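You operate a simulated robot arm through the tools that you are given. There is no shell and no other tool.

You are at the controls of a simulated two-armed robot. One attempt, no reset.

Task
Put the steel disc in the white bucket. Fetch the white filter from the high shelf of the mould bench and set it in the small pan. Fetch the black filter from the back of the pattern bench and set it on the top of the high shelf. Pull the hopper lid open. Do these in any order.

It is judged by the outcome, as a careful person would: the job done as asked, and still so three seconds after it is handed in. It fails if anything else is knocked over, pushed out of place, dropped, spilled or broken. A push-on lid holds only when it is set on centred and level and pressed home; a screw cap is set on level and turned clockwise until tight.

Robot
Two 7-joint arms with fingered hands on one trunk, on a base that moves. Base frame: it is fixed to the floor where the robot stands at the start and does not move with it; the origin is under the middle of the robot, x ahead of it, y to its left, z up; the surface under the hand at the start is at about z = 800. Lengths are in mm, angles in rad, forces in N, time in s.
The left shoulder is at the start at [30, 119, 1069], the right one opposite. With the tool pointing down near the work surface each hand reaches from about 320 to 760 mm from the robot's upright axis, wherever it stands, measured 20 degrees to its own side. Places, roughly: black filter (4x4x3 cm) [2900, 2300, 800]; hopper lid [1700, 2400, 1400]; small pan (30x17x7 cm) [-8500, -1600, 500]; steel disc (9x9x8 cm) [600, -200, 800]; top of the high shelf (78x19 cm) [3200, 2140, 1260]; white bucket (27x27x20 cm) [-1200, -2200, 1000]; white filter (4x4x3 cm) [-5800, 200, 1200]. Payload 3.8 kg a hand.
Tool frame (each hand has its own): the origin (TCP) lies between the finger pads and is the grasp point; the fingertips stand 25 mm ahead of it; z points along the fingers, y is the line along which they close. The gripper opens to 88 mm; its body begins 29 mm behind the TCP. The gripper is a hand of 4 fingers: y runs from the thumb to the fingers, the wrist lies at [-13, -106, -174] in the tool frame, and closing takes about 1.5 s.
Orientation is that of the tool frame in the base frame, as a unit quaternion [w, x, y, z]. With the fingers straight down and the wrist toward the robot, the tool's x, y and z point along [0, 1, 0], [1, 0, 0] and [0, 0, -1] of the base frame.

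Tools
- The arms move only by the tool nudge_tool. It takes "left_series", "right_series" or both (then of equal length, played together; a hand with none holds still); each is a list of rows, each an object of numbers (a shift or turn left out is 0, a gripper value left out holds the last): "ax", "ay", "az": the turn, a rotation vector about the base's x, y, z in rad; "tx", "ty", "tz": the shift along the base's x, y, z in mm; "hand": the gripper command, from -1 (fully open) to 1 (shut), values between in proportion. In form: [{"ax": .., "ay": .., "az": .., "tx": .., "ty": .., "tz": .., "hand": ..}, ...]. A call has 1 to 20 rows; each row is the pose to reach, as a shift and turn from the pose commanded when the call began. A row lasts 0.2 s, in which the tool goes at most 50 mm and 0.15 rad; a call with a longer step from one row to the next is refused whole, and so is a gripper value outside its range. Where a pose cannot be reached the arm comes as near as it can. A force on the tool above 40 N (or 10 N above the force at the start of the call, whichever is more), or a blocked arm, ends the call early, and 0.2 s more pass. The fingers move at their own pace (about 153 mm/s each) and stop on an object; they squeeze with about 30 N. The grip force told is the motor's: it shows also when the fingers shut on nothing. Time passes only in rows, and 0.2 s behind the last, so rows that repeat a pose let the fingers close. The reply holds the time, the measured pose of the TCP, the force on the tool along the base axes, the opening and the grip force, in the units named above and with some noise, with the torque about the TCP (base axes, N m) and any sound that the robot's microphone picked up, and new pictures: "views" is both (left out), scene, wrist or none (wrist: the cameras of the hands that moved).
- Cameras (640 x 400 px; columns grow to the right, rows downward): "scene" is now at [50, -27.4, 1609.2]; the picture's right is [-0.36, -0.93, 0.00], its down [-0.75, 0.29, -0.60] and it looks along [0.56, -0.21, -0.80] (base axes); focal length 275 px, centre (320, 200). "left" rides on the left gripper at [-64, -83, -98] in its tool frame; the picture's right is [-0.62, -0.37, 0.69], its down [0.71, -0.63, 0.30] and it looks along [0.32, 0.68, 0.65] (tool axes); focal length 265 px, centre (320, 200). "right" rides on the right gripper at [64, -83, -98] in its tool frame; the picture's right is [-0.62, 0.37, -0.69], its down [-0.71, -0.63, 0.30] and it looks along [-0.32, 0.68, 0.65] (tool axes); focal length 265 px, centre (320, 200). There is no depth. A picture from a camera that has moved, and an enlarged one, comes with that camera's place and axes in the base frame and with its lens.
- move_column(by): moves the trunk up (or, below 0, down) by that many mm; the arms and the scene camera ride with it, the base frame stays. It gives what a move gives, with no picture.
- base_move(legs): drives the robot by 1 to 6 legs, each [ahead, left, turn to the left] in mm, mm and rad, along the robot's own axes; the way and the turn of a leg run together, so that a leg with both is an arc; at most 1500 mm and 3.142 rad a leg. The arms and the cameras ride along, it lands a little off, and it stops where it bumps. It gives what a move gives, and a new picture of the scene camera.
- hand_shape(shape, hand): the hand has 4 fingers and takes this shape, open, in about a second: jaw (thumb against the fingers, like two jaws); tri (thumb and two fingers); tip (a fingertip pinch); poke (one finger out to press); point (the index stretched); flat (the hand flat); cup (the hand cupped); fist (a fist). The gripper value then closes the fingers along that shape, each until it touches; the sizes above hold for jaw. It gives what a move gives, with no picture.
- aim_head(pan, tilt): turns the head with the scene camera to pan (to the left, within 2.094 rad either way) and tilt (down, from -0.506 to 1.204), counted from straight ahead of the robot. It gives what a move gives, and a new picture of the scene camera.
- inspect(camera, box): a new picture of the part [left, top, right, bottom] of that camera's present view, enlarged. No time passes.
- sign_off(): hands the job in; it is judged then, once.

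Places have to be worked out from the pictures, the camera data and where the tool is seen. Open the grippers and draw the arms clear of the work before you hand the job in, unless the task says otherwise.

The tools are called after "Request:" as a command line: name --argument value ..., lists and objects as JSON in quotes. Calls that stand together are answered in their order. nudge_tool: Moves the arms, as the interface text tells. Its arguments: {"type":"object","properties":{"left_series":{"type":"array","items":{"type":"object","properties":{"ax":{"type":"number"},"ay":{"type":"number"},"az":{"type":"number"},"tx":{"type":"number"},"ty":{"type":"number"},"tz":{"type":"number"},"hand":{"type":"number"}}}},"right_series":{"type":"array","items":{"type":"object","properties":{"ax":{"type":"number"},"ay":{"type":"number"},"az":{"type":"number"},"tx":{"type":"number"},"ty":{"type":"number"},"tz":{"type":"number"},"hand":{"type":"number"}}}},"views":{"type":"string","enum":["both","scene","wrist","none"]}},"required":[]} The other tools are called the same way: move_column (by) moves the trunk up or down; hand_shape (shape, hand) gives the hand a shape; base_move (legs) drives the base; aim_head (pan, tilt) turns the head that bears the scene camera; inspect (camera, box) takes an enlarged picture of a part of a camera's view; sign_off () hands the job in.

At the start:

```text
clock: 0.0
left_tool_pos: [581.7, 44.4, 1030.7]
left_orientation: [0.0, 0.708, 0.706, -0.001]
left_force: [0.9, 0.1, -0.4]
left_torque: [-0.02, -0.01, -0.01]
left_grip_width: 87.9
left_grip_force: 0.0
left_shape: jaw
right_tool_pos: [390.2, -261.0, 1017.2]
right_orientation: [0.0, 0.707, 0.707, 0.001]
right_force: [-0.2, -1.0, 0.5]
right_torque: [0.02, -0.01, 0.01]
right_grip_width: 87.4
right_grip_force: 0.0
right_shape: jaw
trunk travel left (down, up): [-225.0, 365.0]
robot x, y, heading: [-2.6, 1.8, 0.002]
head pan, tilt (commanded): [-0.368, 0.93]
```

scene: 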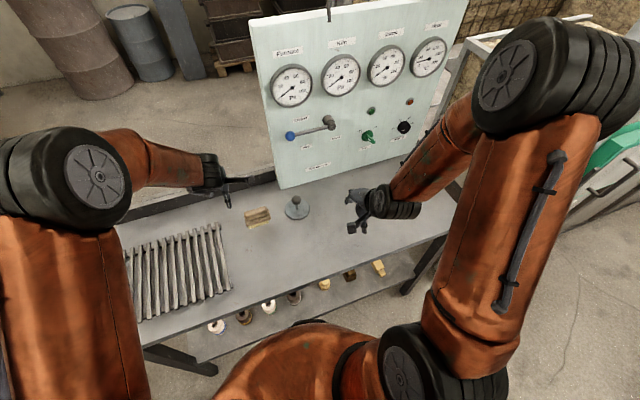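
right: 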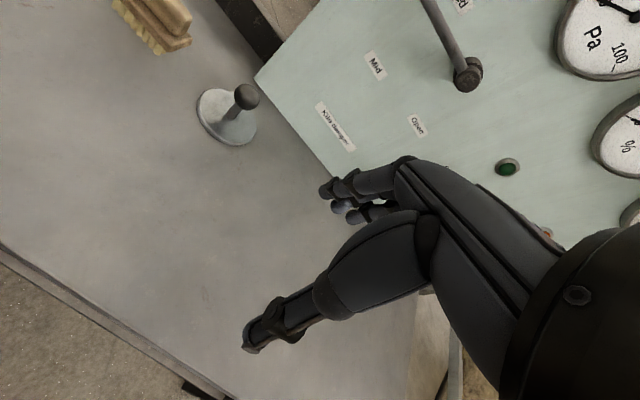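
left: 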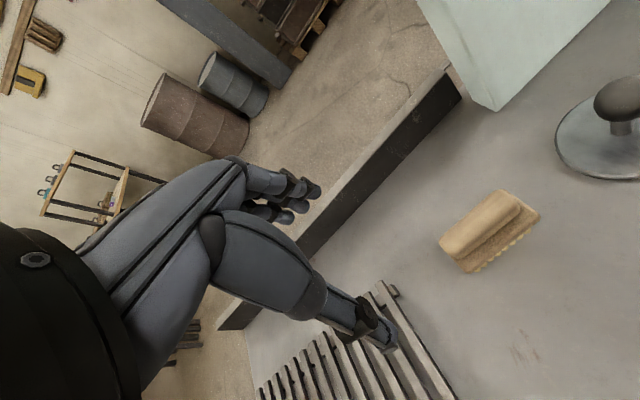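

The scene shows a steel disc with an upright knob near pixel (297, 207), which I judge to be at about [604, -150, 800]. I'll take enlarged views of it before reaching.

Request:
inspect --camera "scene" --box '[220, 160, 380, 260]'

Request:
inspect --camera "right" --box '[140, 40, 300, 180]'

```text
4.00 times, centred on (300, 210) of scene
camera zoom: at [50.0, -27.4, 1609.2], right [-0.36, -0.93, 0.0], down [-0.75, 0.29, -0.6], along [0.56, -0.21, -0.8], focal length 1101 px, centre (400, 160)
```

zoom: 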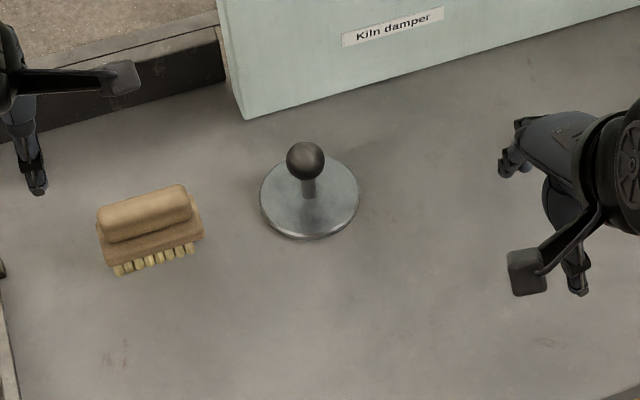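

```text
2.86 times, centred on (220, 110) of right
camera zoom: at [307.4, -196.6, 1115.1], right [0.37, -0.62, 0.69], down [-0.63, -0.71, -0.3], along [0.68, -0.32, -0.65], focal length 758 px, centre (606, 457)
```

zoom: 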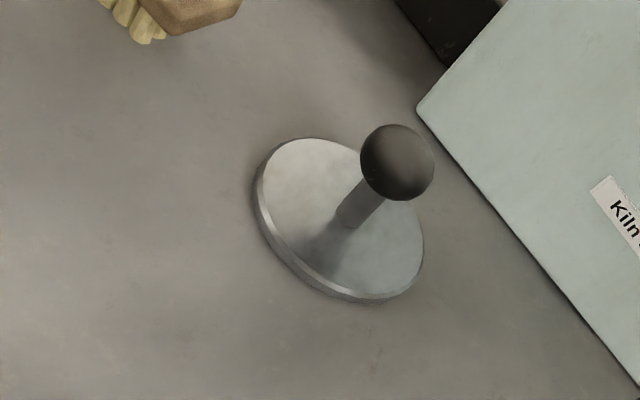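

From two views the knob's centre is at about [601, -150, 862] and the panel face is near x = 710. I'll hover the right hand above the knob, fingertips still clear, and pull the left hand back a little.

Request:
nudge_tool --right_series '[{"tx": 35, "ty": 18, "tz": -5, "hand": -1}, {"tx": 70, "ty": 37, "tz": -15}, {"tx": 105, "ty": 55, "tz": -30}, {"tx": 140, "ty": 74, "tz": -45}, {"tx": 175, "ty": 92, "tz": -60}, {"tx": 210, "ty": 111, "tz": -70}, {"tx": 210, "ty": 111, "tz": -70}]' --left_series '[{"tx": -25, "ty": 25}, {"tx": -50, "ty": 50}, {"tx": -75, "ty": 75}, {"tx": -100, "ty": 100}, {"tx": -125, "ty": 125}, {"tx": -150, "ty": 150}, {"tx": -150, "ty": 150}]'

```text
clock: 1.6
left_tool_pos: [432.2, 194.3, 1030.4]
left_orientation: [0.0, 0.707, 0.708, 0.0]
left_force: [0.0, 0.3, -0.1]
left_torque: [0.03, -0.02, 0.01]
left_grip_width: 87.5
left_grip_force: 0.0
left_shape: jaw
right_tool_pos: [600.2, -153.2, 948.4]
right_orientation: [0.0, 0.707, 0.707, 0.001]
right_force: [-0.4, 0.6, 0.4]
right_torque: [0.01, 0.02, -0.01]
right_grip_width: 87.6
right_grip_force: 0.0
right_shape: jaw
trunk travel left (down, up): [-225.0, 365.0]
robot x, y, heading: [-0.2, 3.3, -0.001]
head pan, tilt (commanded): [-0.368, 0.93]
camera scene: at [50.0, -28.5, 1609.2], right [-0.36, -0.93, 0.0], down [-0.75, 0.29, -0.6], along [0.56, -0.21, -0.8], focal length 275 px, centre (320, 200)
camera right: at [517.8, -88.6, 1045.2], right [0.37, -0.62, 0.69], down [-0.63, -0.71, -0.3], along [0.68, -0.32, -0.65], focal length 265 px, centre (320, 200)
camera left: at [348.7, 130.9, 1127.9], right [-0.37, -0.62, -0.69], down [-0.63, 0.71, -0.3], along [0.68, 0.32, -0.65], focal length 265 px, centre (320, 200)
```

scene: 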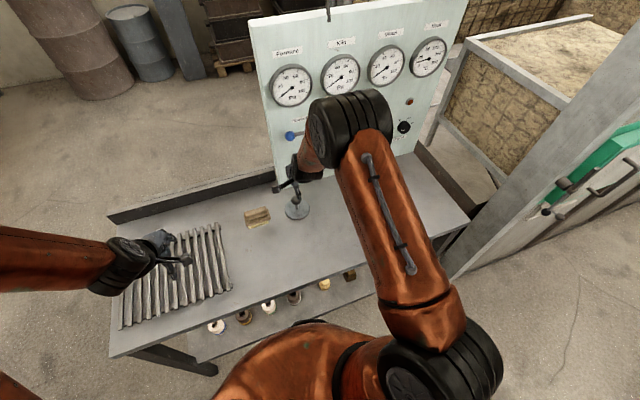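
right: 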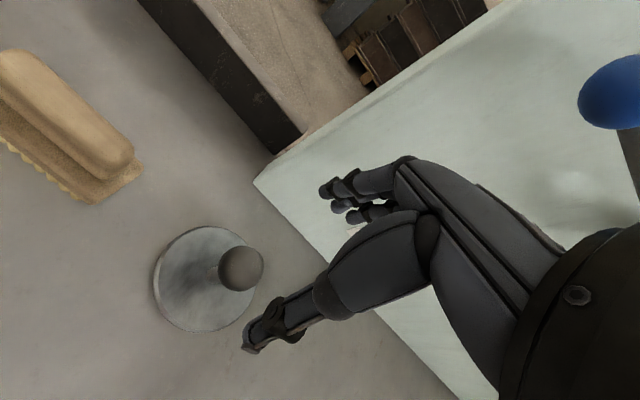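
left: 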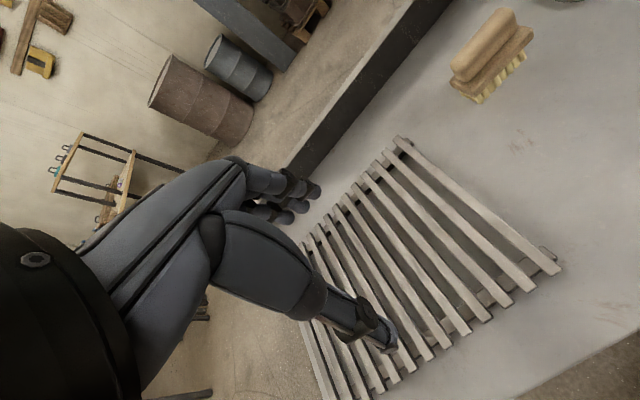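

The right wrist view puts the knob at about [598, -151, 862], nearly straight below the hand. I'll lower so the pads are level with the ball and close on it.

Request:
nudge_tool --right_series '[{"tx": -1, "ty": 1, "tz": -30, "hand": -1}, {"tx": -1, "ty": 2, "tz": -60}, {"tx": -1, "ty": 2, "tz": -90}, {"tx": -1, "ty": 2, "tz": -90, "hand": 1}, {"tx": -1, "ty": 2, "tz": -90}, {"tx": -1, "ty": 2, "tz": -90}, {"tx": -1, "ty": 2, "tz": -90}, {"tx": -1, "ty": 2, "tz": -90}, {"tx": -1, "ty": 2, "tz": -90}, {"tx": -1, "ty": 2, "tz": -90}, {"tx": -1, "ty": 2, "tz": -90}]'

```text
clock: 4.0
left_tool_pos: [431.5, 195.7, 1030.7]
left_orientation: [0.0, 0.708, 0.707, 0.001]
left_force: [0.0, -0.6, -0.6]
left_torque: [-0.03, -0.02, 0.02]
left_grip_width: 87.6
left_grip_force: 0.0
left_shape: jaw
right_tool_pos: [597.7, -148.9, 856.3]
right_orientation: [0.0, 0.707, 0.707, -0.001]
right_force: [-0.1, -0.9, -3.5]
right_torque: [-0.06, -0.04, 0.02]
right_grip_width: 17.3
right_grip_force: 30.1
right_shape: jaw
trunk travel left (down, up): [-225.0, 365.0]
robot x, y, heading: [3.3, 0.4, 0.003]
head pan, tilt (commanded): [-0.368, 0.93]
camera scene: at [50.4, -27.3, 1609.2], right [-0.36, -0.93, 0.0], down [-0.75, 0.29, -0.6], along [0.56, -0.21, -0.8], focal length 275 px, centre (320, 200)
camera right: at [515.4, -84.2, 954.8], right [0.37, -0.62, 0.69], down [-0.63, -0.71, -0.3], along [0.68, -0.32, -0.65], focal length 265 px, centre (320, 200)
```

scene: 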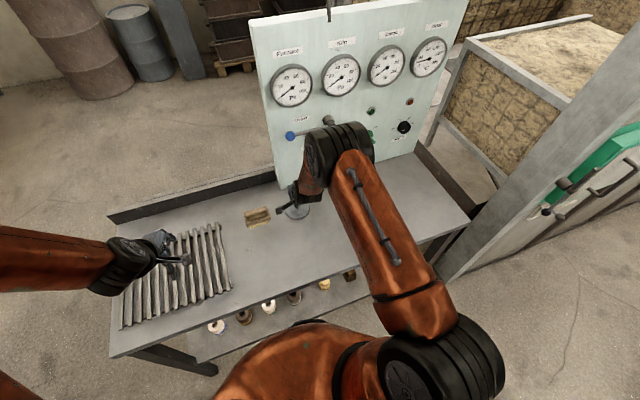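
right: 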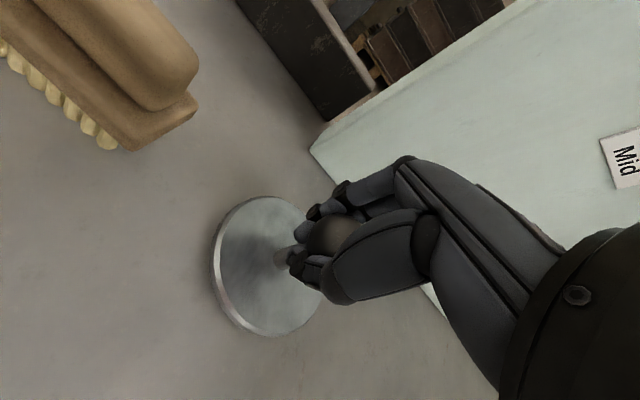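

The fingers stopped at 17 mm with a 30 N grip, cradling the ball just above its stem. I'll lift gently straight up to test the hold.

Request:
nudge_tool --right_series '[{"tz": 10, "hand": 1}, {"tz": 20}, {"tz": 35}, {"tz": 50}, {"tz": 65}, {"tz": 80}, {"tz": 80}]' --views "wrist"

```text
clock: 5.6
left_tool_pos: [433.3, 193.9, 1029.7]
left_orientation: [0.0, 0.707, 0.708, 0.0]
left_force: [-0.5, -0.4, -0.2]
left_torque: [-0.02, 0.0, -0.01]
left_grip_width: 87.7
left_grip_force: 0.0
left_shape: jaw
right_tool_pos: [600.0, -148.4, 936.4]
right_orientation: [0.0, 0.707, 0.708, 0.0]
right_force: [-0.1, -0.3, -3.3]
right_torque: [0.02, -0.02, 0.0]
right_grip_width: 15.5
right_grip_force: 29.9
right_shape: jaw
trunk travel left (down, up): [-225.0, 365.0]
robot x, y, heading: [-0.5, -2.7, -0.0]
head pan, tilt (commanded): [-0.368, 0.93]
camera right: at [515.5, -84.2, 1035.0], right [0.37, -0.62, 0.69], down [-0.63, -0.71, -0.3], along [0.68, -0.32, -0.65], focal length 265 px, centre (320, 200)
```

right: 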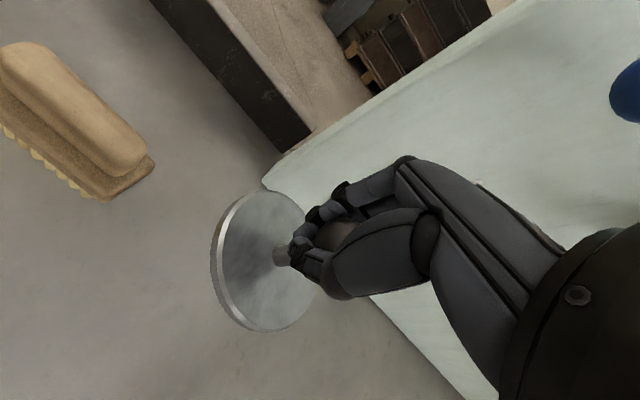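

The disc came up cleanly with a 3.3 N load. I'll draw it back toward the robot and raise it, bringing both arms in for driving.

Request:
nudge_tool --right_series '[{"tx": -35, "ty": -10, "hand": 1}, {"tx": -70, "ty": -20, "tz": 5}, {"tx": -105, "ty": -35, "tz": 20}, {"tx": -140, "ty": -50, "tz": 45}, {"tx": -175, "ty": -65, "tz": 75}, {"tx": -205, "ty": -80, "tz": 100}, {"tx": -220, "ty": -90, "tz": 120}, {"tx": -220, "ty": -90, "tz": 120}]' --left_series '[{"tx": -10, "ty": 8}, {"tx": -20, "ty": 15}, {"tx": -30, "ty": 20}, {"tx": -40, "ty": 30}, {"tx": -50, "ty": 40, "tz": 10}, {"tx": -50, "ty": 45, "tz": 20}, {"tx": -50, "ty": 45, "tz": 30}, {"tx": -50, "ty": 45, "tz": 30}]' --views "none"

Request:
aim_head --pan 0.0 --tilt 0.35

Request:
aim_head --pan 1.0 --tilt 0.35

Request:
aim_head --pan 2.0 --tilt 0.35

Request:
aim_head --pan -1.0 --tilt 0.35

Request:
aim_head --pan -2.0 --tilt 0.35

```text
clock: 7.4
left_tool_pos: [381.5, 239.1, 1059.2]
left_orientation: [0.0, 0.707, 0.707, -0.001]
left_force: [-0.5, -0.5, 0.4]
left_torque: [-0.03, -0.01, -0.02]
left_grip_width: 87.7
left_grip_force: 0.1
left_shape: jaw
right_tool_pos: [380.4, -237.7, 1058.0]
right_orientation: [-0.001, 0.707, 0.708, 0.0]
right_force: [-0.4, -0.2, -3.9]
right_torque: [0.04, 0.01, -0.01]
right_grip_width: 15.3
right_grip_force: 30.2
right_shape: jaw
trunk travel left (down, up): [-225.0, 365.0]
robot x, y, heading: [2.6, 0.4, 0.002]
head pan, tilt (commanded): [-0.368, 0.93]
```

```text
clock: 8.4
left_tool_pos: [382.9, 239.6, 1060.3]
left_orientation: [0.0, 0.707, 0.707, 0.0]
left_force: [0.0, -0.1, -0.1]
left_torque: [0.03, 0.01, 0.01]
left_grip_width: 87.8
left_grip_force: 0.1
left_shape: jaw
right_tool_pos: [379.4, -238.0, 1056.5]
right_orientation: [0.0, 0.707, 0.707, 0.0]
right_force: [0.0, -1.0, -3.8]
right_torque: [0.01, 0.03, -0.02]
right_grip_width: 15.1
right_grip_force: 29.8
right_shape: jaw
trunk travel left (down, up): [-225.0, 365.0]
robot x, y, heading: [1.9, 2.4, -0.001]
head pan, tilt (commanded): [0.0, 0.351]
camera scene: at [74.5, -0.9, 1658.9], right [0.0, -1.0, 0.0], down [-0.34, 0.0, -0.94], along [0.94, 0.0, -0.34], focal length 275 px, centre (320, 200)
```

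scene: 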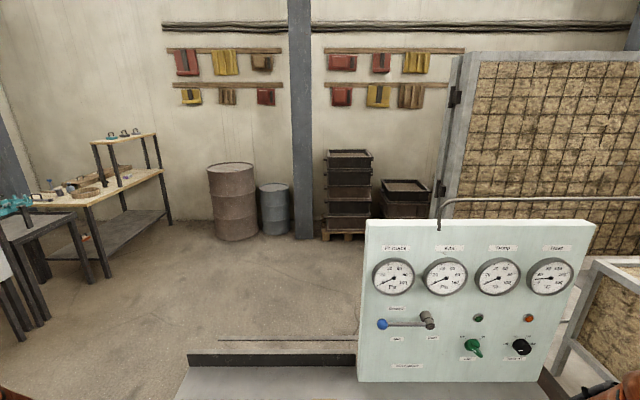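

```text
clock: 9.7
left_tool_pos: [381.5, 240.2, 1059.6]
left_orientation: [-0.001, 0.707, 0.707, 0.001]
left_force: [-0.6, 0.3, 0.0]
left_torque: [0.03, 0.01, -0.02]
left_grip_width: 87.6
left_grip_force: 0.1
left_shape: jaw
right_tool_pos: [378.7, -237.7, 1057.4]
right_orientation: [0.0, 0.708, 0.707, 0.0]
right_force: [0.5, -0.6, -4.1]
right_torque: [0.01, 0.04, 0.0]
right_grip_width: 15.4
right_grip_force: 29.7
right_shape: jaw
trunk travel left (down, up): [-225.0, 365.0]
robot x, y, heading: [-1.2, -0.6, -0.004]
head pan, tilt (commanded): [1.0, 0.351]
camera scene: at [31.7, 77.4, 1659.0], right [0.84, -0.54, 0.0], down [-0.19, -0.29, -0.94], along [0.51, 0.79, -0.34], focal length 275 px, centre (320, 200)
```

scene: 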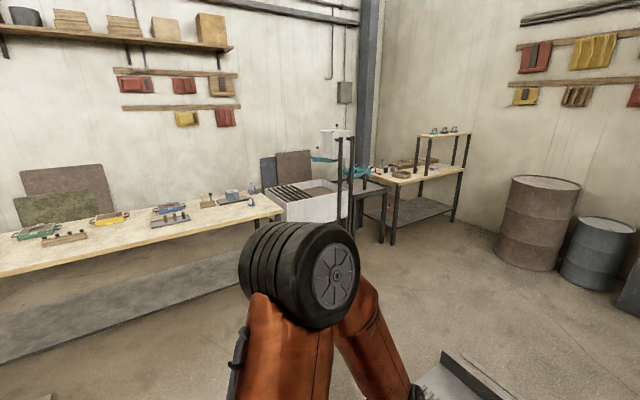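

```text
clock: 10.9
left_tool_pos: [381.7, 238.7, 1059.9]
left_orientation: [0.0, 0.707, 0.707, 0.0]
left_force: [0.5, 0.3, -0.1]
left_torque: [-0.02, 0.0, 0.02]
left_grip_width: 87.4
left_grip_force: 0.0
left_shape: jaw
right_tool_pos: [378.3, -236.8, 1058.8]
right_orientation: [0.001, 0.707, 0.707, 0.0]
right_force: [-0.4, -0.3, -4.0]
right_torque: [0.02, -0.02, 0.01]
right_grip_width: 15.0
right_grip_force: 29.7
right_shape: jaw
trunk travel left (down, up): [-225.0, 365.0]
robot x, y, heading: [-0.5, 7.2, -0.002]
head pan, tilt (commanded): [2.0, 0.351]
camera scene: at [-57.4, 83.8, 1659.0], right [0.91, 0.42, 0.0], down [0.14, -0.31, -0.94], along [-0.39, 0.85, -0.34], focal length 275 px, centre (320, 200)
```

scene: 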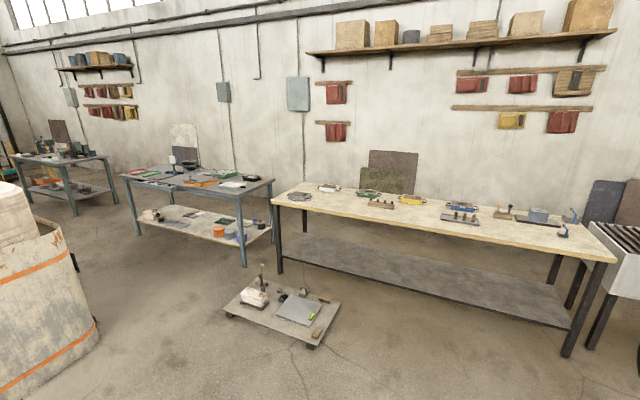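

```text
clock: 13.5
left_tool_pos: [381.4, 239.2, 1060.2]
left_orientation: [0.0, 0.707, 0.707, 0.0]
left_force: [0.9, 0.6, 0.2]
left_torque: [-0.01, 0.0, 0.03]
left_grip_width: 87.7
left_grip_force: 0.1
left_shape: jaw
right_tool_pos: [377.4, -237.5, 1057.8]
right_orientation: [-0.001, 0.707, 0.707, 0.0]
right_force: [-0.2, 0.0, -3.6]
right_torque: [0.01, 0.03, 0.0]
right_grip_width: 15.2
right_grip_force: 29.7
right_shape: jaw
trunk travel left (down, up): [-225.0, 365.0]
robot x, y, heading: [1.6, 2.1, -0.002]
head pan, tilt (commanded): [-1.0, 0.351]
camera scene: at [31.7, -79.2, 1659.0], right [-0.84, -0.54, 0.0], down [-0.19, 0.29, -0.94], along [0.51, -0.79, -0.34], focal length 275 px, centre (320, 200)
```

scene: 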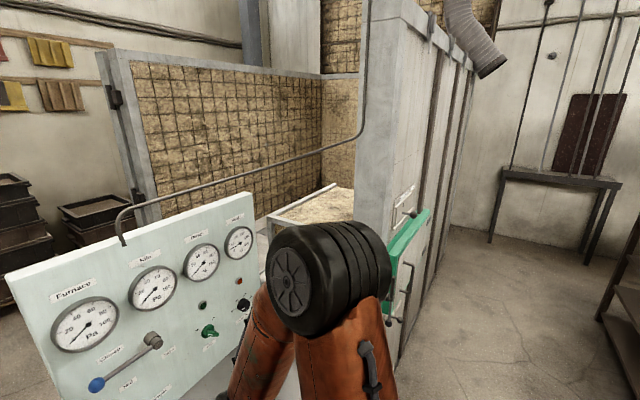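

```text
clock: 14.8
left_tool_pos: [381.7, 238.9, 1059.9]
left_orientation: [0.001, 0.707, 0.707, 0.001]
left_force: [-0.1, -0.1, -0.1]
left_torque: [0.0, 0.01, -0.01]
left_grip_width: 87.5
left_grip_force: 0.0
left_shape: jaw
right_tool_pos: [379.0, -237.3, 1057.5]
right_orientation: [0.0, 0.707, 0.707, 0.0]
right_force: [-0.5, 0.0, -3.2]
right_torque: [0.01, 0.02, -0.02]
right_grip_width: 15.2
right_grip_force: 30.5
right_shape: jaw
trunk travel left (down, up): [-225.0, 365.0]
robot x, y, heading: [1.6, -0.2, 0.003]
head pan, tilt (commanded): [-2.0, 0.351]
camera scene: at [-57.4, -85.6, 1659.0], right [-0.91, 0.42, 0.0], down [0.14, 0.31, -0.94], along [-0.39, -0.85, -0.34], focal length 275 px, centre (320, 200)
```

scene: 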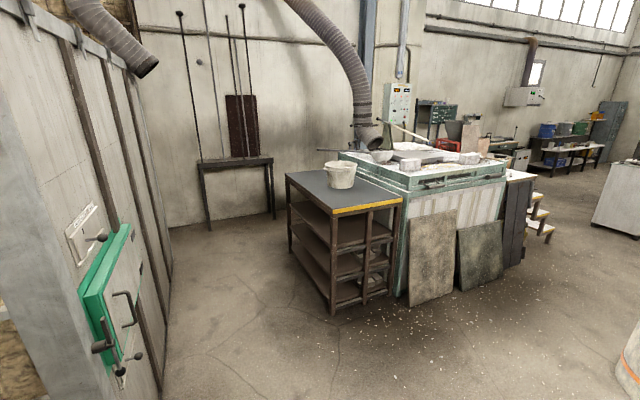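

The bucket stands on the dark bench near [-1170, -2090], the bench side facing the aisle is near x = -840, and the kiln wall is near x = 310. I'll raise the trunk so the disc clears the rim, then look at the floor behind the robot before driving.

Request:
move_column --by 200

Request:
aim_head --pan -2.09 --tilt 0.75

Request:
aim_head --pan 2.09 --tilt 0.75

```text
clock: 17.0
left_tool_pos: [382.1, 238.9, 1259.8]
left_orientation: [0.0, 0.707, 0.707, 0.0]
left_force: [-1.0, 0.5, -0.4]
left_torque: [-0.02, 0.01, 0.01]
left_grip_width: 87.6
left_grip_force: 0.0
left_shape: jaw
right_tool_pos: [379.2, -237.9, 1258.0]
right_orientation: [0.0, 0.707, 0.707, 0.0]
right_force: [0.7, -0.7, -3.0]
right_torque: [0.0, -0.01, -0.04]
right_grip_width: 15.4
right_grip_force: 30.2
right_shape: jaw
trunk travel left (down, up): [-425.0, 165.0]
robot x, y, heading: [0.2, -1.2, -0.004]
head pan, tilt (commanded): [-2.0, 0.351]
```

```text
clock: 17.8
left_tool_pos: [381.7, 238.2, 1259.8]
left_orientation: [0.0, 0.707, 0.707, 0.0]
left_force: [0.3, 0.1, 1.4]
left_torque: [0.01, -0.01, 0.02]
left_grip_width: 87.6
left_grip_force: 0.1
left_shape: jaw
right_tool_pos: [379.5, -237.8, 1257.7]
right_orientation: [0.0, 0.707, 0.707, 0.0]
right_force: [0.5, 0.3, -3.7]
right_torque: [0.0, 0.0, 0.02]
right_grip_width: 15.4
right_grip_force: 30.1
right_shape: jaw
trunk travel left (down, up): [-425.0, 165.0]
robot x, y, heading: [0.5, 0.6, 0.0]
head pan, tilt (commanded): [-2.089, 0.75]
camera scene: at [-59.7, -72.9, 1823.4], right [-0.87, 0.5, 0.0], down [0.34, 0.59, -0.73], along [-0.36, -0.64, -0.68], focal length 275 px, centre (320, 200)
```

scene: 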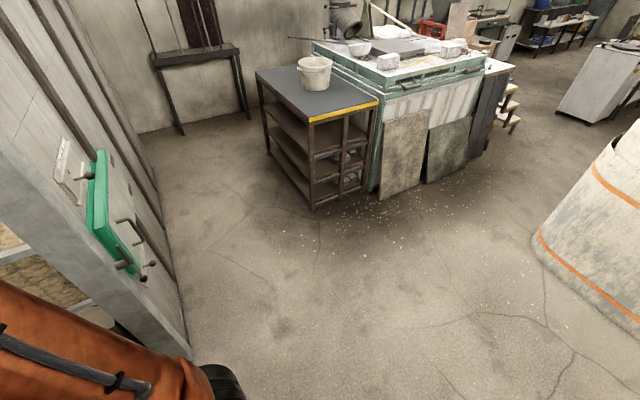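

```text
clock: 21.2
left_tool_pos: [381.2, 239.4, 1259.4]
left_orientation: [0.0, 0.707, 0.707, 0.0]
left_force: [0.6, 0.3, 0.1]
left_torque: [0.01, 0.02, 0.0]
left_grip_width: 87.6
left_grip_force: 0.1
left_shape: jaw
right_tool_pos: [378.6, -237.9, 1258.2]
right_orientation: [0.0, 0.707, 0.707, 0.0]
right_force: [-0.3, -0.2, -3.0]
right_torque: [0.03, 0.02, 0.0]
right_grip_width: 15.4
right_grip_force: 30.3
right_shape: jaw
trunk travel left (down, up): [-425.0, 165.0]
robot x, y, heading: [-0.8, 1.2, 0.003]
head pan, tilt (commanded): [2.089, 0.75]
camera scene: at [-59.6, 71.1, 1823.4], right [0.87, 0.5, 0.0], down [0.34, -0.59, -0.73], along [-0.36, 0.64, -0.68], focal length 275 px, centre (320, 200)
```

scene: 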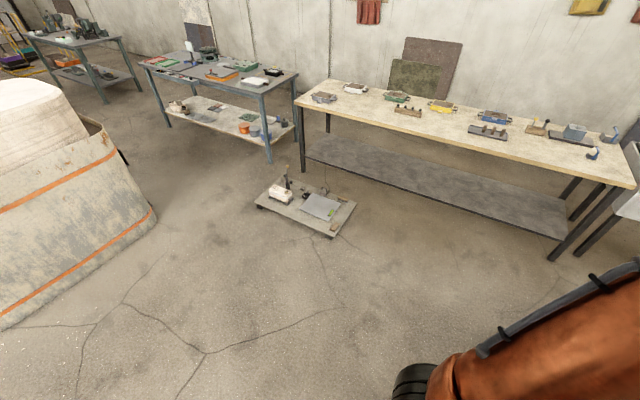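

The floor behind and in the aisle looks clear. I'll back away from the table, turn around to face the bucket bench side, and slide part of the way along the aisle.

Request:
base_move --legs '[[-380, 0, 0], [0, 0, 3.14], [0, 1200, 0]]'

Request:
aim_head --pan 0.4 --tilt 0.6

```text
clock: 36.7
left_tool_pos: [-694.7, -1453.3, 1259.7]
left_orientation: [0.0, 0.728, -0.686, 0.0]
left_force: [0.0, -0.8, 0.1]
left_torque: [0.01, 0.0, 0.02]
left_grip_width: 87.6
left_grip_force: 0.0
left_shape: jaw
right_tool_pos: [-719.5, -977.1, 1257.1]
right_orientation: [0.001, 0.729, -0.684, 0.0]
right_force: [-0.1, 0.2, -3.9]
right_torque: [-0.01, 0.02, -0.02]
right_grip_width: 15.5
right_grip_force: 29.8
right_shape: jaw
trunk travel left (down, up): [-425.0, 165.0]
robot x, y, heading: [-330.0, -1192.0, -3.083]
head pan, tilt (commanded): [2.089, 0.75]
camera scene: at [-262.0, -1260.3, 1823.4], right [-0.84, -0.55, 0.0], down [-0.37, 0.57, -0.73], along [0.4, -0.61, -0.68], focal length 275 px, centre (320, 200)
```

scene: 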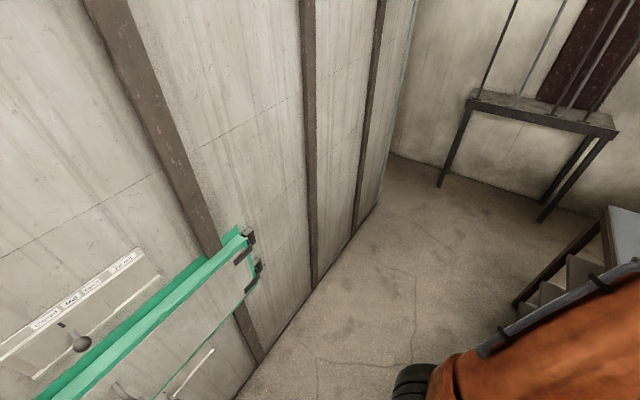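

```text
clock: 38.4
left_tool_pos: [-694.1, -1453.7, 1259.9]
left_orientation: [0.001, 0.728, -0.685, 0.0]
left_force: [0.0, -0.1, 0.3]
left_torque: [-0.02, 0.01, -0.02]
left_grip_width: 87.7
left_grip_force: 0.0
left_shape: jaw
right_tool_pos: [-720.4, -976.7, 1256.6]
right_orientation: [0.001, 0.728, -0.686, 0.0]
right_force: [0.2, -0.1, -2.5]
right_torque: [0.0, 0.03, 0.0]
right_grip_width: 15.1
right_grip_force: 29.5
right_shape: jaw
trunk travel left (down, up): [-425.0, 165.0]
robot x, y, heading: [-328.8, -1196.1, -3.078]
head pan, tilt (commanded): [0.4, 0.6]
camera scene: at [-386.5, -1230.4, 1836.2], right [-0.44, 0.9, 0.0], down [0.51, 0.25, -0.82], along [-0.74, -0.37, -0.57], focal length 275 px, centre (320, 200)
```

scene: 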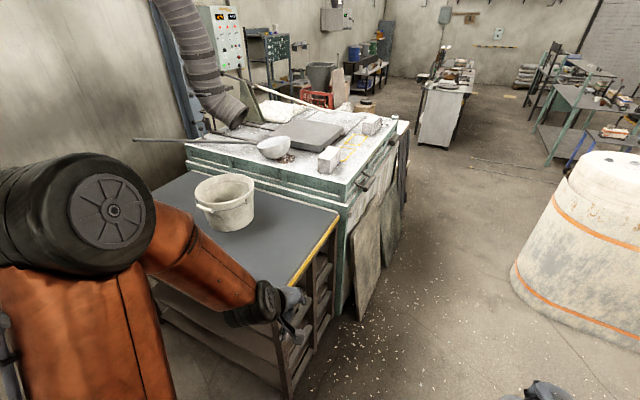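

The robot is now beside the bench, and the bucket stands at the left of this view. I'll enlarge it to locate it precisely.

Request:
inspect --camera "scene" --box '[140, 130, 380, 280]'

```text
2.67 times, centred on (260, 205) of scene
camera zoom: at [-386.5, -1230.4, 1836.2], right [-0.44, 0.9, 0.0], down [0.51, 0.25, -0.82], along [-0.74, -0.37, -0.57], focal length 734 px, centre (480, 187)
```

zoom: 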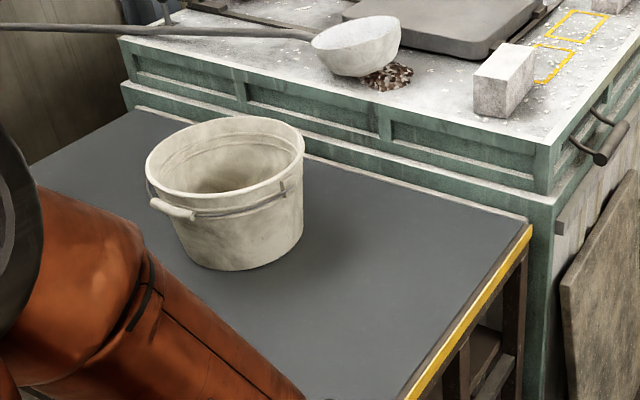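

The bucket's centre is at about [-1125, -2075], with its rim near z = 1185 and the bench top near z = 1000. I'll square up, slide along the aisle until it lies ahead and a little to my right, and then look again.

Request:
base_move --legs '[[0, 0, -0.06], [0, 1060, 0]]'

Request:
move_column --by 160

Request:
aim_head --pan -0.2 --tilt 0.8

```text
clock: 44.2
left_tool_pos: [-710.1, -2469.3, 1260.0]
left_orientation: [0.001, -0.706, 0.708, 0.0]
left_force: [0.4, -0.5, 0.4]
left_torque: [0.01, -0.03, -0.01]
left_grip_width: 87.5
left_grip_force: 0.0
left_shape: jaw
right_tool_pos: [-705.9, -1993.4, 1257.2]
right_orientation: [0.0, -0.707, 0.707, 0.0]
right_force: [0.0, -0.1, -3.1]
right_torque: [-0.03, 0.01, -0.02]
right_grip_width: 15.4
right_grip_force: 30.4
right_shape: jaw
trunk travel left (down, up): [-425.0, 165.0]
robot x, y, heading: [-331.4, -2229.9, 3.141]
head pan, tilt (commanded): [0.4, 0.6]
camera scene: at [-389.1, -2266.3, 1836.2], right [-0.39, 0.92, 0.0], down [0.52, 0.22, -0.82], along [-0.76, -0.32, -0.57], focal length 275 px, centre (320, 200)
```

scene: 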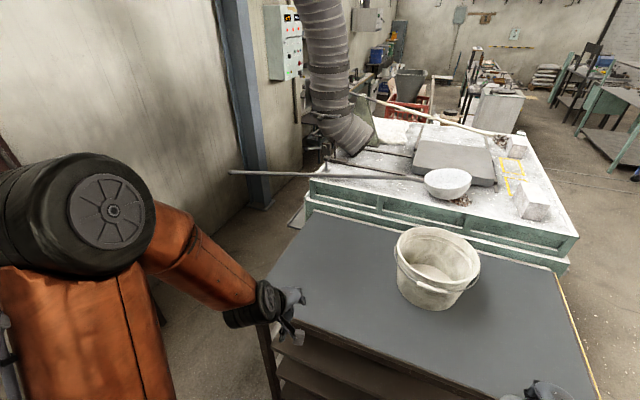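

```text
clock: 46.1
left_tool_pos: [-711.2, -2470.5, 1419.8]
left_orientation: [0.0, -0.706, 0.708, 0.0]
left_force: [-0.6, 0.6, 0.1]
left_torque: [0.02, 0.0, -0.04]
left_grip_width: 87.6
left_grip_force: 0.1
left_shape: jaw
right_tool_pos: [-706.5, -1993.1, 1417.5]
right_orientation: [-0.001, -0.706, 0.708, 0.0]
right_force: [-0.5, -0.8, -4.1]
right_torque: [-0.04, -0.02, 0.0]
right_grip_width: 15.4
right_grip_force: 30.0
right_shape: jaw
trunk travel left (down, up): [-585.0, 5.0]
robot x, y, heading: [-328.8, -2230.8, 3.142]
head pan, tilt (commanded): [0.4, 0.6]
```

```text
clock: 47.1
left_tool_pos: [-710.5, -2470.4, 1418.9]
left_orientation: [0.0, -0.706, 0.708, 0.0]
left_force: [0.0, 0.3, 0.8]
left_torque: [0.0, 0.02, -0.01]
left_grip_width: 87.4
left_grip_force: 0.1
left_shape: jaw
right_tool_pos: [-706.3, -1993.1, 1417.3]
right_orientation: [0.0, -0.706, 0.708, -0.001]
right_force: [-0.1, -0.3, -3.3]
right_torque: [-0.01, 0.02, -0.03]
right_grip_width: 15.2
right_grip_force: 30.0
right_shape: jaw
trunk travel left (down, up): [-585.0, 5.0]
robot x, y, heading: [-329.3, -2232.4, 3.141]
head pan, tilt (commanded): [-0.201, 0.799]
camera scene: at [-386.7, -2216.1, 1979.4], right [0.2, 0.98, 0.0], down [0.7, -0.14, -0.7], along [-0.68, 0.14, -0.72], focal length 275 px, centre (320, 200)
```

scene: 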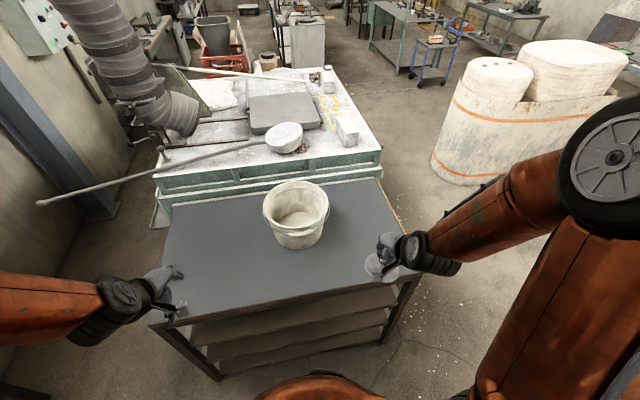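

The bucket is now in clear view just ahead. I'll enlarge it to settle its place and rim height.

Request:
inspect --camera "scene" --box '[220, 150, 380, 260]'

Request:
inspect --camera "right" --box '[0, 0, 640, 400]'

```text
3.64 times, centred on (300, 205) of scene
camera zoom: at [-386.7, -2216.1, 1979.4], right [0.2, 0.98, 0.0], down [0.7, -0.14, -0.7], along [-0.68, 0.14, -0.72], focal length 1001 px, centre (393, 182)
```

zoom: 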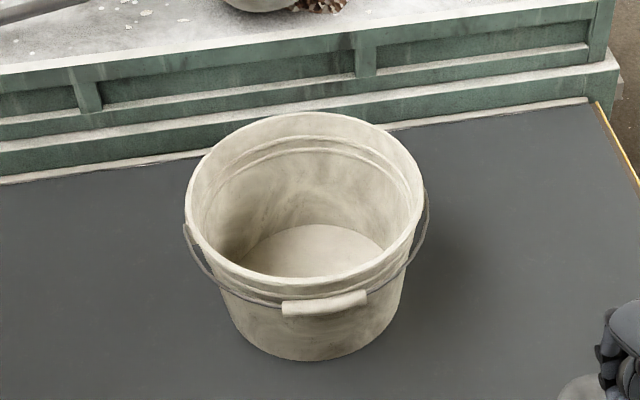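

```text
1.00 times, centred on (320, 200) of right (not enlarged: the box is as wide or as high as the picture)
camera zoom: at [-622.6, -2057.6, 1516.2], right [-0.37, 0.62, 0.69], down [0.63, 0.71, -0.3], along [-0.68, 0.33, -0.65], focal length 265 px, centre (320, 200)
```

zoom: 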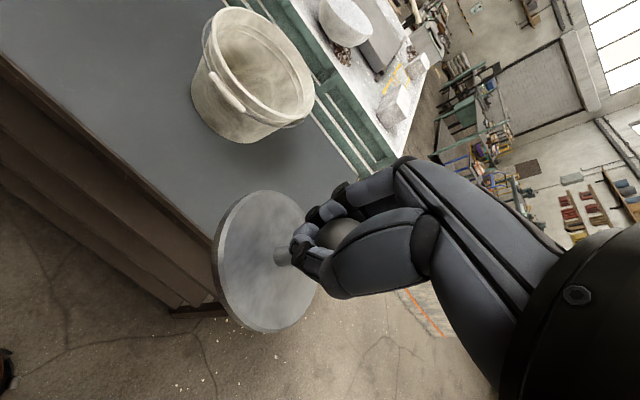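

I'll enlarge the bucket in the right wrist camera to pin down the rim.

Request:
inspect --camera "right" --box '[180, 0, 340, 150]'

```text
2.67 times, centred on (260, 75) of right
camera zoom: at [-622.6, -2057.6, 1516.2], right [-0.37, 0.62, 0.69], down [0.63, 0.71, -0.3], along [-0.68, 0.33, -0.65], focal length 708 px, centre (480, 533)
```

zoom: 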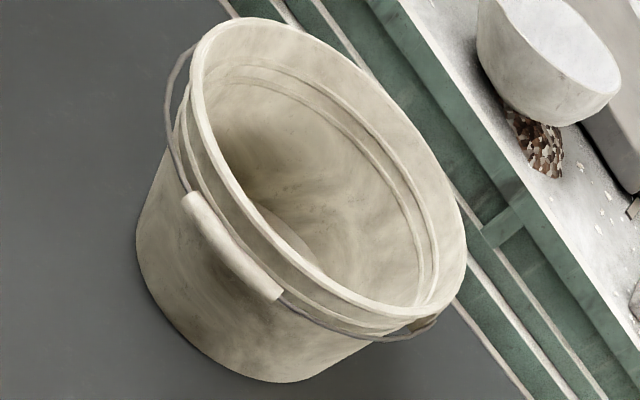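

Two views agree on the bucket's centre at about [-1200, -2160], rim near z = 1130, and bench edge near x = -870. I'll move in to about 350 mm from the bench, placing the bucket ahead and slightly right.

Request:
base_move --legs '[[180, 110, 0]]'

```text
clock: 48.7
left_tool_pos: [-887.0, -2580.9, 1422.2]
left_orientation: [0.002, 0.707, -0.707, 0.0]
left_force: [0.3, 0.2, -0.5]
left_torque: [-0.02, 0.01, 0.03]
left_grip_width: 87.8
left_grip_force: 0.0
left_shape: jaw
right_tool_pos: [-883.0, -2105.3, 1419.0]
right_orientation: [0.001, 0.707, -0.707, 0.0]
right_force: [0.3, 1.2, -2.6]
right_torque: [-0.02, 0.0, 0.02]
right_grip_width: 15.4
right_grip_force: 29.9
right_shape: jaw
trunk travel left (down, up): [-585.0, 5.0]
robot x, y, heading: [-503.9, -2343.1, -3.138]
head pan, tilt (commanded): [-0.201, 0.799]
camera scene: at [-562.4, -2326.0, 1979.4], right [0.2, 0.98, 0.0], down [0.7, -0.14, -0.7], along [-0.68, 0.14, -0.72], focal length 275 px, centre (320, 200)
```

scene: 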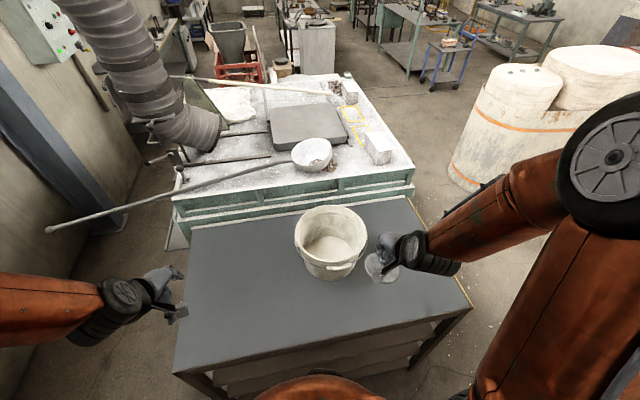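

Checked from the new standpoint, the bucket's centre is again at about [-1193, -2156]. I'll carry the disc over it, staying well above the rim.

Request:
nudge_tool --right_series '[{"tx": -40, "ty": -6, "tz": -10, "hand": 1}, {"tx": -80, "ty": -13, "tz": -25}, {"tx": -120, "ty": -20, "tz": -40}, {"tx": -160, "ty": -27, "tz": -55}, {"tx": -200, "ty": -34, "tz": -75}, {"tx": -240, "ty": -41, "tz": -95}, {"tx": -280, "ty": -48, "tz": -110}, {"tx": -322, "ty": -53, "tz": -125}, {"tx": -322, "ty": -53, "tz": -125}]'

```text
clock: 50.7
left_tool_pos: [-888.6, -2582.8, 1419.9]
left_orientation: [0.0, 0.708, -0.707, 0.0]
left_force: [-0.3, 0.0, 0.5]
left_torque: [0.01, 0.02, -0.01]
left_grip_width: 87.6
left_grip_force: 0.0
left_shape: jaw
right_tool_pos: [-1206.1, -2162.1, 1293.3]
right_orientation: [0.001, -0.707, 0.707, -0.001]
right_force: [0.1, -0.6, -3.6]
right_torque: [-0.02, -0.01, 0.01]
right_grip_width: 15.0
right_grip_force: 30.1
right_shape: jaw
trunk travel left (down, up): [-585.0, 5.0]
robot x, y, heading: [-508.5, -2342.8, -3.14]
head pan, tilt (commanded): [-0.201, 0.799]
camera scene: at [-566.1, -2328.5, 1979.4], right [0.2, 0.98, 0.0], down [0.7, -0.14, -0.7], along [-0.68, 0.14, -0.72], focal length 275 px, centre (320, 200)
camera right: at [-1124.0, -2225.5, 1392.4], right [-0.37, 0.62, 0.69], down [0.63, 0.71, -0.3], along [-0.68, 0.32, -0.66], focal length 265 px, centre (320, 200)
```

scene: 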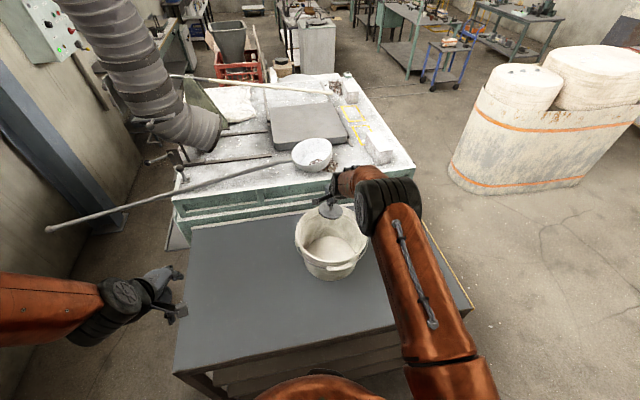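
right: 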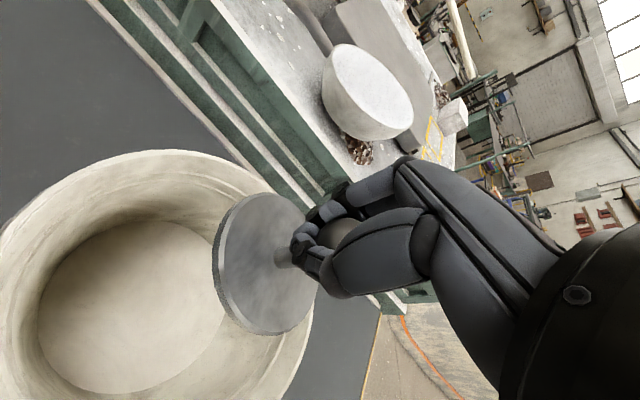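

The disc hangs over the bucket with the bucket's floor centred near [-1184, -2164], which leaves the wrist side room at the rim. I'll lower it partway into the bucket and look.

Request:
nudge_tool --right_series '[{"tz": -30, "hand": 1}, {"tz": -60}, {"tz": -90}, {"tz": -120}, {"tz": -150}, {"tz": -175}, {"tz": -175}]'

```text
clock: 52.3
left_tool_pos: [-889.5, -2584.0, 1420.1]
left_orientation: [0.0, 0.707, -0.707, -0.001]
left_force: [0.6, 0.8, 0.8]
left_torque: [-0.04, -0.02, 0.03]
left_grip_width: 87.4
left_grip_force: 0.1
left_shape: jaw
right_tool_pos: [-1203.7, -2160.0, 1128.5]
right_orientation: [-0.001, 0.707, -0.707, 0.001]
right_force: [0.4, 1.0, -4.0]
right_torque: [-0.03, -0.03, -0.04]
right_grip_width: 14.4
right_grip_force: 29.4
right_shape: jaw
right hand out of reach, approached as far as the arm can: row 6, 7
trunk travel left (down, up): [-585.0, 5.0]
robot x, y, heading: [-504.7, -2344.7, -3.144]
head pan, tilt (commanded): [-0.201, 0.799]
camera scene: at [-566.9, -2328.7, 1979.3], right [0.2, 0.98, 0.0], down [0.7, -0.14, -0.7], along [-0.68, 0.14, -0.72], focal length 275 px, centre (320, 200)
camera right: at [-1119.3, -2225.5, 1226.9], right [-0.37, 0.62, 0.69], down [0.63, 0.71, -0.3], along [-0.68, 0.32, -0.65], focal length 265 px, centre (320, 200)
```

scene: 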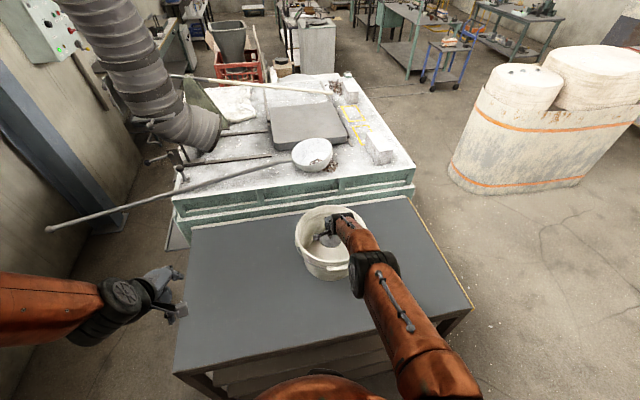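
right: 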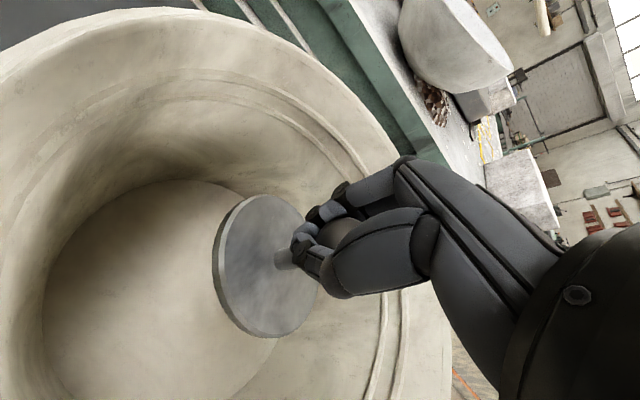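

The arm ran out of downward reach, so I'll lower it the rest of the way with the trunk: 70 mm first, then check.

Request:
move_column --by -70

Request:
inspect --camera "right" --box '[0, 0, 640, 400]'

Request:
inspect --camera "scene" --box '[240, 160, 440, 285]'

```text
clock: 53.4
left_tool_pos: [-888.3, -2584.3, 1349.8]
left_orientation: [0.0, 0.708, -0.706, 0.0]
left_force: [-0.1, 0.3, -0.5]
left_torque: [-0.04, 0.01, -0.03]
left_grip_width: 87.4
left_grip_force: 0.1
left_shape: jaw
right_tool_pos: [-1202.1, -2162.9, 1058.5]
right_orientation: [-0.001, 0.708, -0.707, 0.0]
right_force: [0.2, 0.0, -3.3]
right_torque: [-0.03, -0.05, -0.05]
right_grip_width: 14.9
right_grip_force: 29.9
right_shape: jaw
trunk travel left (down, up): [-515.0, 75.0]
robot x, y, heading: [-506.3, -2343.5, -3.143]
head pan, tilt (commanded): [-0.201, 0.799]
```

```text
1.00 times, centred on (320, 200) of right (not enlarged: the box is as wide or as high as the picture)
camera zoom: at [-1119.3, -2225.5, 1157.4], right [-0.37, 0.62, 0.69], down [0.63, 0.71, -0.3], along [-0.68, 0.32, -0.65], focal length 265 px, centre (320, 200)
```

zoom: 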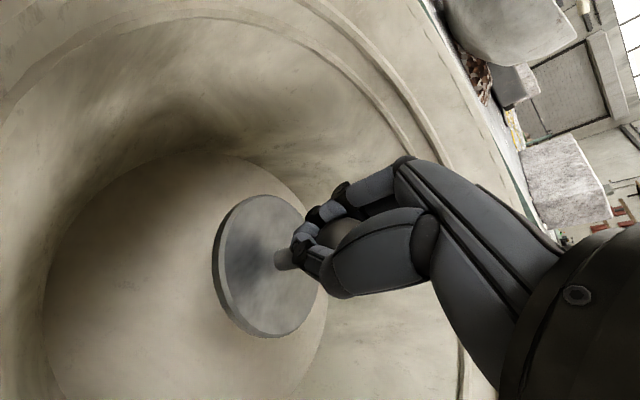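

```text
3.20 times, centred on (340, 222) of scene
camera zoom: at [-566.5, -2328.6, 1909.4], right [0.2, 0.98, 0.0], down [0.7, -0.14, -0.7], along [-0.68, 0.14, -0.72], focal length 881 px, centre (256, 128)
```

zoom: 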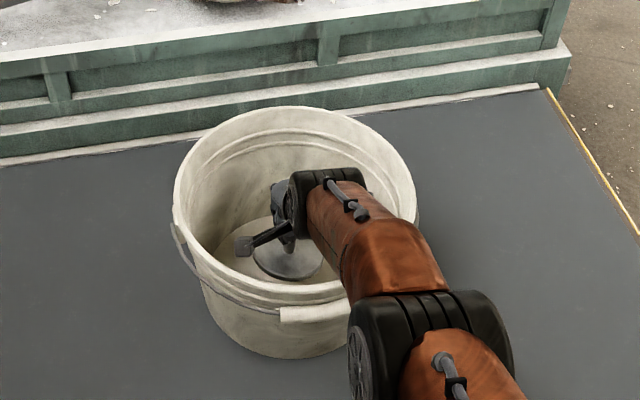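

The bench top works out at z = 935, so the disc's underside is about 60 mm above the bucket floor, and the wrist is some 50 mm above the rim. I'll lower another 28 mm by trunk and check forces before releasing.

Request:
move_column --by -28

Request:
inspect --camera "scene" --box '[240, 160, 440, 285]'

Request:
inspect --camera "right" --box '[0, 0, 640, 400]'

```text
clock: 54.1
left_tool_pos: [-888.4, -2583.8, 1322.4]
left_orientation: [0.001, 0.708, -0.707, -0.001]
left_force: [0.4, 0.4, 1.3]
left_torque: [0.0, 0.0, -0.01]
left_grip_width: 87.6
left_grip_force: 0.0
left_shape: jaw
right_tool_pos: [-1201.7, -2159.8, 1031.3]
right_orientation: [0.0, 0.708, -0.707, 0.0]
right_force: [-1.1, 0.4, -2.1]
right_torque: [-0.08, -0.16, -0.07]
right_grip_width: 14.7
right_grip_force: 29.5
right_shape: jaw
trunk travel left (down, up): [-487.0, 103.0]
robot x, y, heading: [-508.5, -2345.3, -3.138]
head pan, tilt (commanded): [-0.201, 0.799]
```

```text
3.20 times, centred on (340, 222) of scene
camera zoom: at [-566.6, -2328.4, 1881.3], right [0.2, 0.98, 0.0], down [0.7, -0.14, -0.7], along [-0.68, 0.14, -0.72], focal length 881 px, centre (256, 128)
```

zoom: 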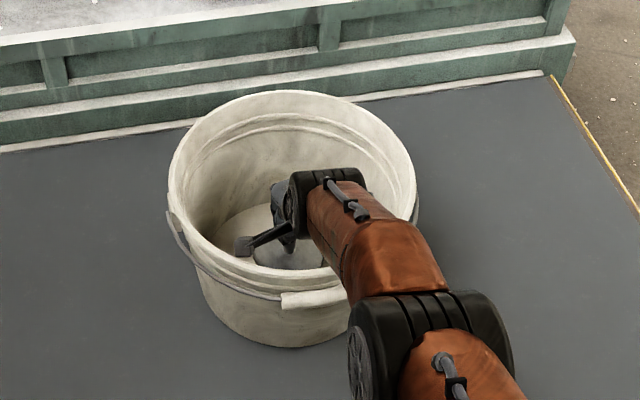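

```text
1.00 times, centred on (320, 200) of right (not enlarged: the box is as wide or as high as the picture)
camera zoom: at [-1119.1, -2225.4, 1129.1], right [-0.37, 0.62, 0.69], down [0.63, 0.72, -0.3], along [-0.68, 0.32, -0.65], focal length 265 px, centre (320, 200)
```

zoom: 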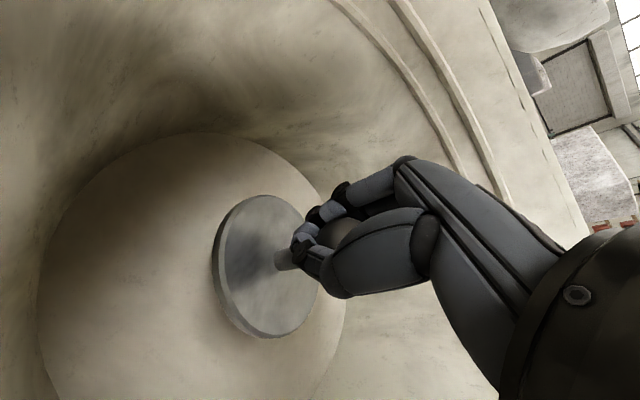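

The force reading shifted slightly (load -2.1 N, small torque), so I'll take a still reading to see whether the disc is touching something.

Request:
nudge_tool --right_series '[{"hand": 1}, {"hand": 1}]' --views "none"

Request:
nudge_tool --right_series '[{"hand": 1}]' --views "none"

```text
clock: 54.7
left_tool_pos: [-889.3, -2585.2, 1322.1]
left_orientation: [0.0, 0.708, -0.707, -0.001]
left_force: [0.2, 0.9, 0.0]
left_torque: [0.01, 0.01, -0.02]
left_grip_width: 87.9
left_grip_force: 0.0
left_shape: jaw
right_tool_pos: [-1202.7, -2161.2, 1029.7]
right_orientation: [-0.001, 0.708, -0.707, 0.001]
right_force: [0.3, 0.6, -3.2]
right_torque: [-0.13, -0.06, -0.02]
right_grip_width: 14.9
right_grip_force: 30.2
right_shape: jaw
trunk travel left (down, up): [-487.0, 103.0]
robot x, y, heading: [-507.7, -2339.8, -3.14]
head pan, tilt (commanded): [-0.201, 0.799]
```

```text
clock: 55.1
left_tool_pos: [-887.9, -2583.8, 1322.6]
left_orientation: [0.0, 0.707, -0.707, 0.0]
left_force: [-0.7, 0.4, -1.1]
left_torque: [0.0, 0.05, 0.01]
left_grip_width: 87.6
left_grip_force: 0.2
left_shape: jaw
right_tool_pos: [-1202.2, -2161.1, 1030.3]
right_orientation: [-0.001, 0.708, -0.706, 0.0]
right_force: [0.6, -0.5, -3.2]
right_torque: [-0.06, -0.02, 0.01]
right_grip_width: 14.8
right_grip_force: 30.1
right_shape: jaw
trunk travel left (down, up): [-487.0, 103.0]
robot x, y, heading: [-505.1, -2343.9, -3.139]
head pan, tilt (commanded): [-0.201, 0.799]
```

The load is back to the disc's own weight, so nothing is touching; it hangs about 30 mm above the floor. I'll open the fingers just wide enough for the ball and let the disc settle.

Request:
nudge_tool --right_series '[{"hand": -0.35}, {"hand": -0.35}, {"hand": -0.35}, {"hand": -0.35}, {"hand": -0.35}, {"hand": -0.35}]' --views "wrist"

```text
clock: 56.5
left_tool_pos: [-889.2, -2583.0, 1322.7]
left_orientation: [0.0, 0.708, -0.706, 0.0]
left_force: [0.2, 0.0, -0.4]
left_torque: [0.02, -0.01, 0.02]
left_grip_width: 87.8
left_grip_force: 0.0
left_shape: jaw
right_tool_pos: [-1202.2, -2160.6, 1030.5]
right_orientation: [-0.001, 0.707, -0.707, -0.001]
right_force: [-0.5, -0.2, 0.5]
right_torque: [-0.05, -0.1, 0.01]
right_grip_width: 59.1
right_grip_force: 0.0
right_shape: jaw
trunk travel left (down, up): [-487.0, 103.0]
robot x, y, heading: [-508.0, -2343.9, -3.138]
head pan, tilt (commanded): [-0.201, 0.799]
camera right: at [-1119.0, -2225.6, 1129.5], right [-0.37, 0.62, 0.69], down [0.63, 0.71, -0.3], along [-0.68, 0.32, -0.65], focal length 265 px, centre (320, 200)
```

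right: 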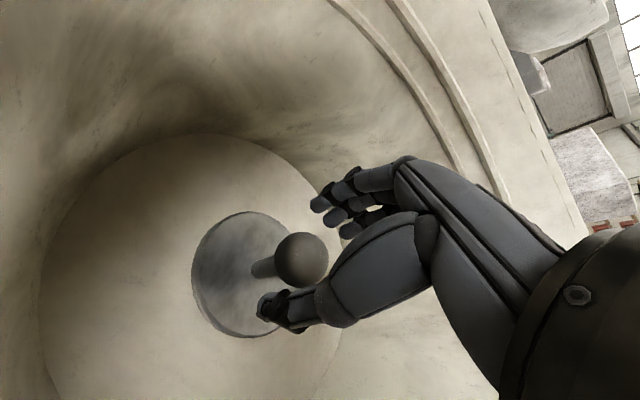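

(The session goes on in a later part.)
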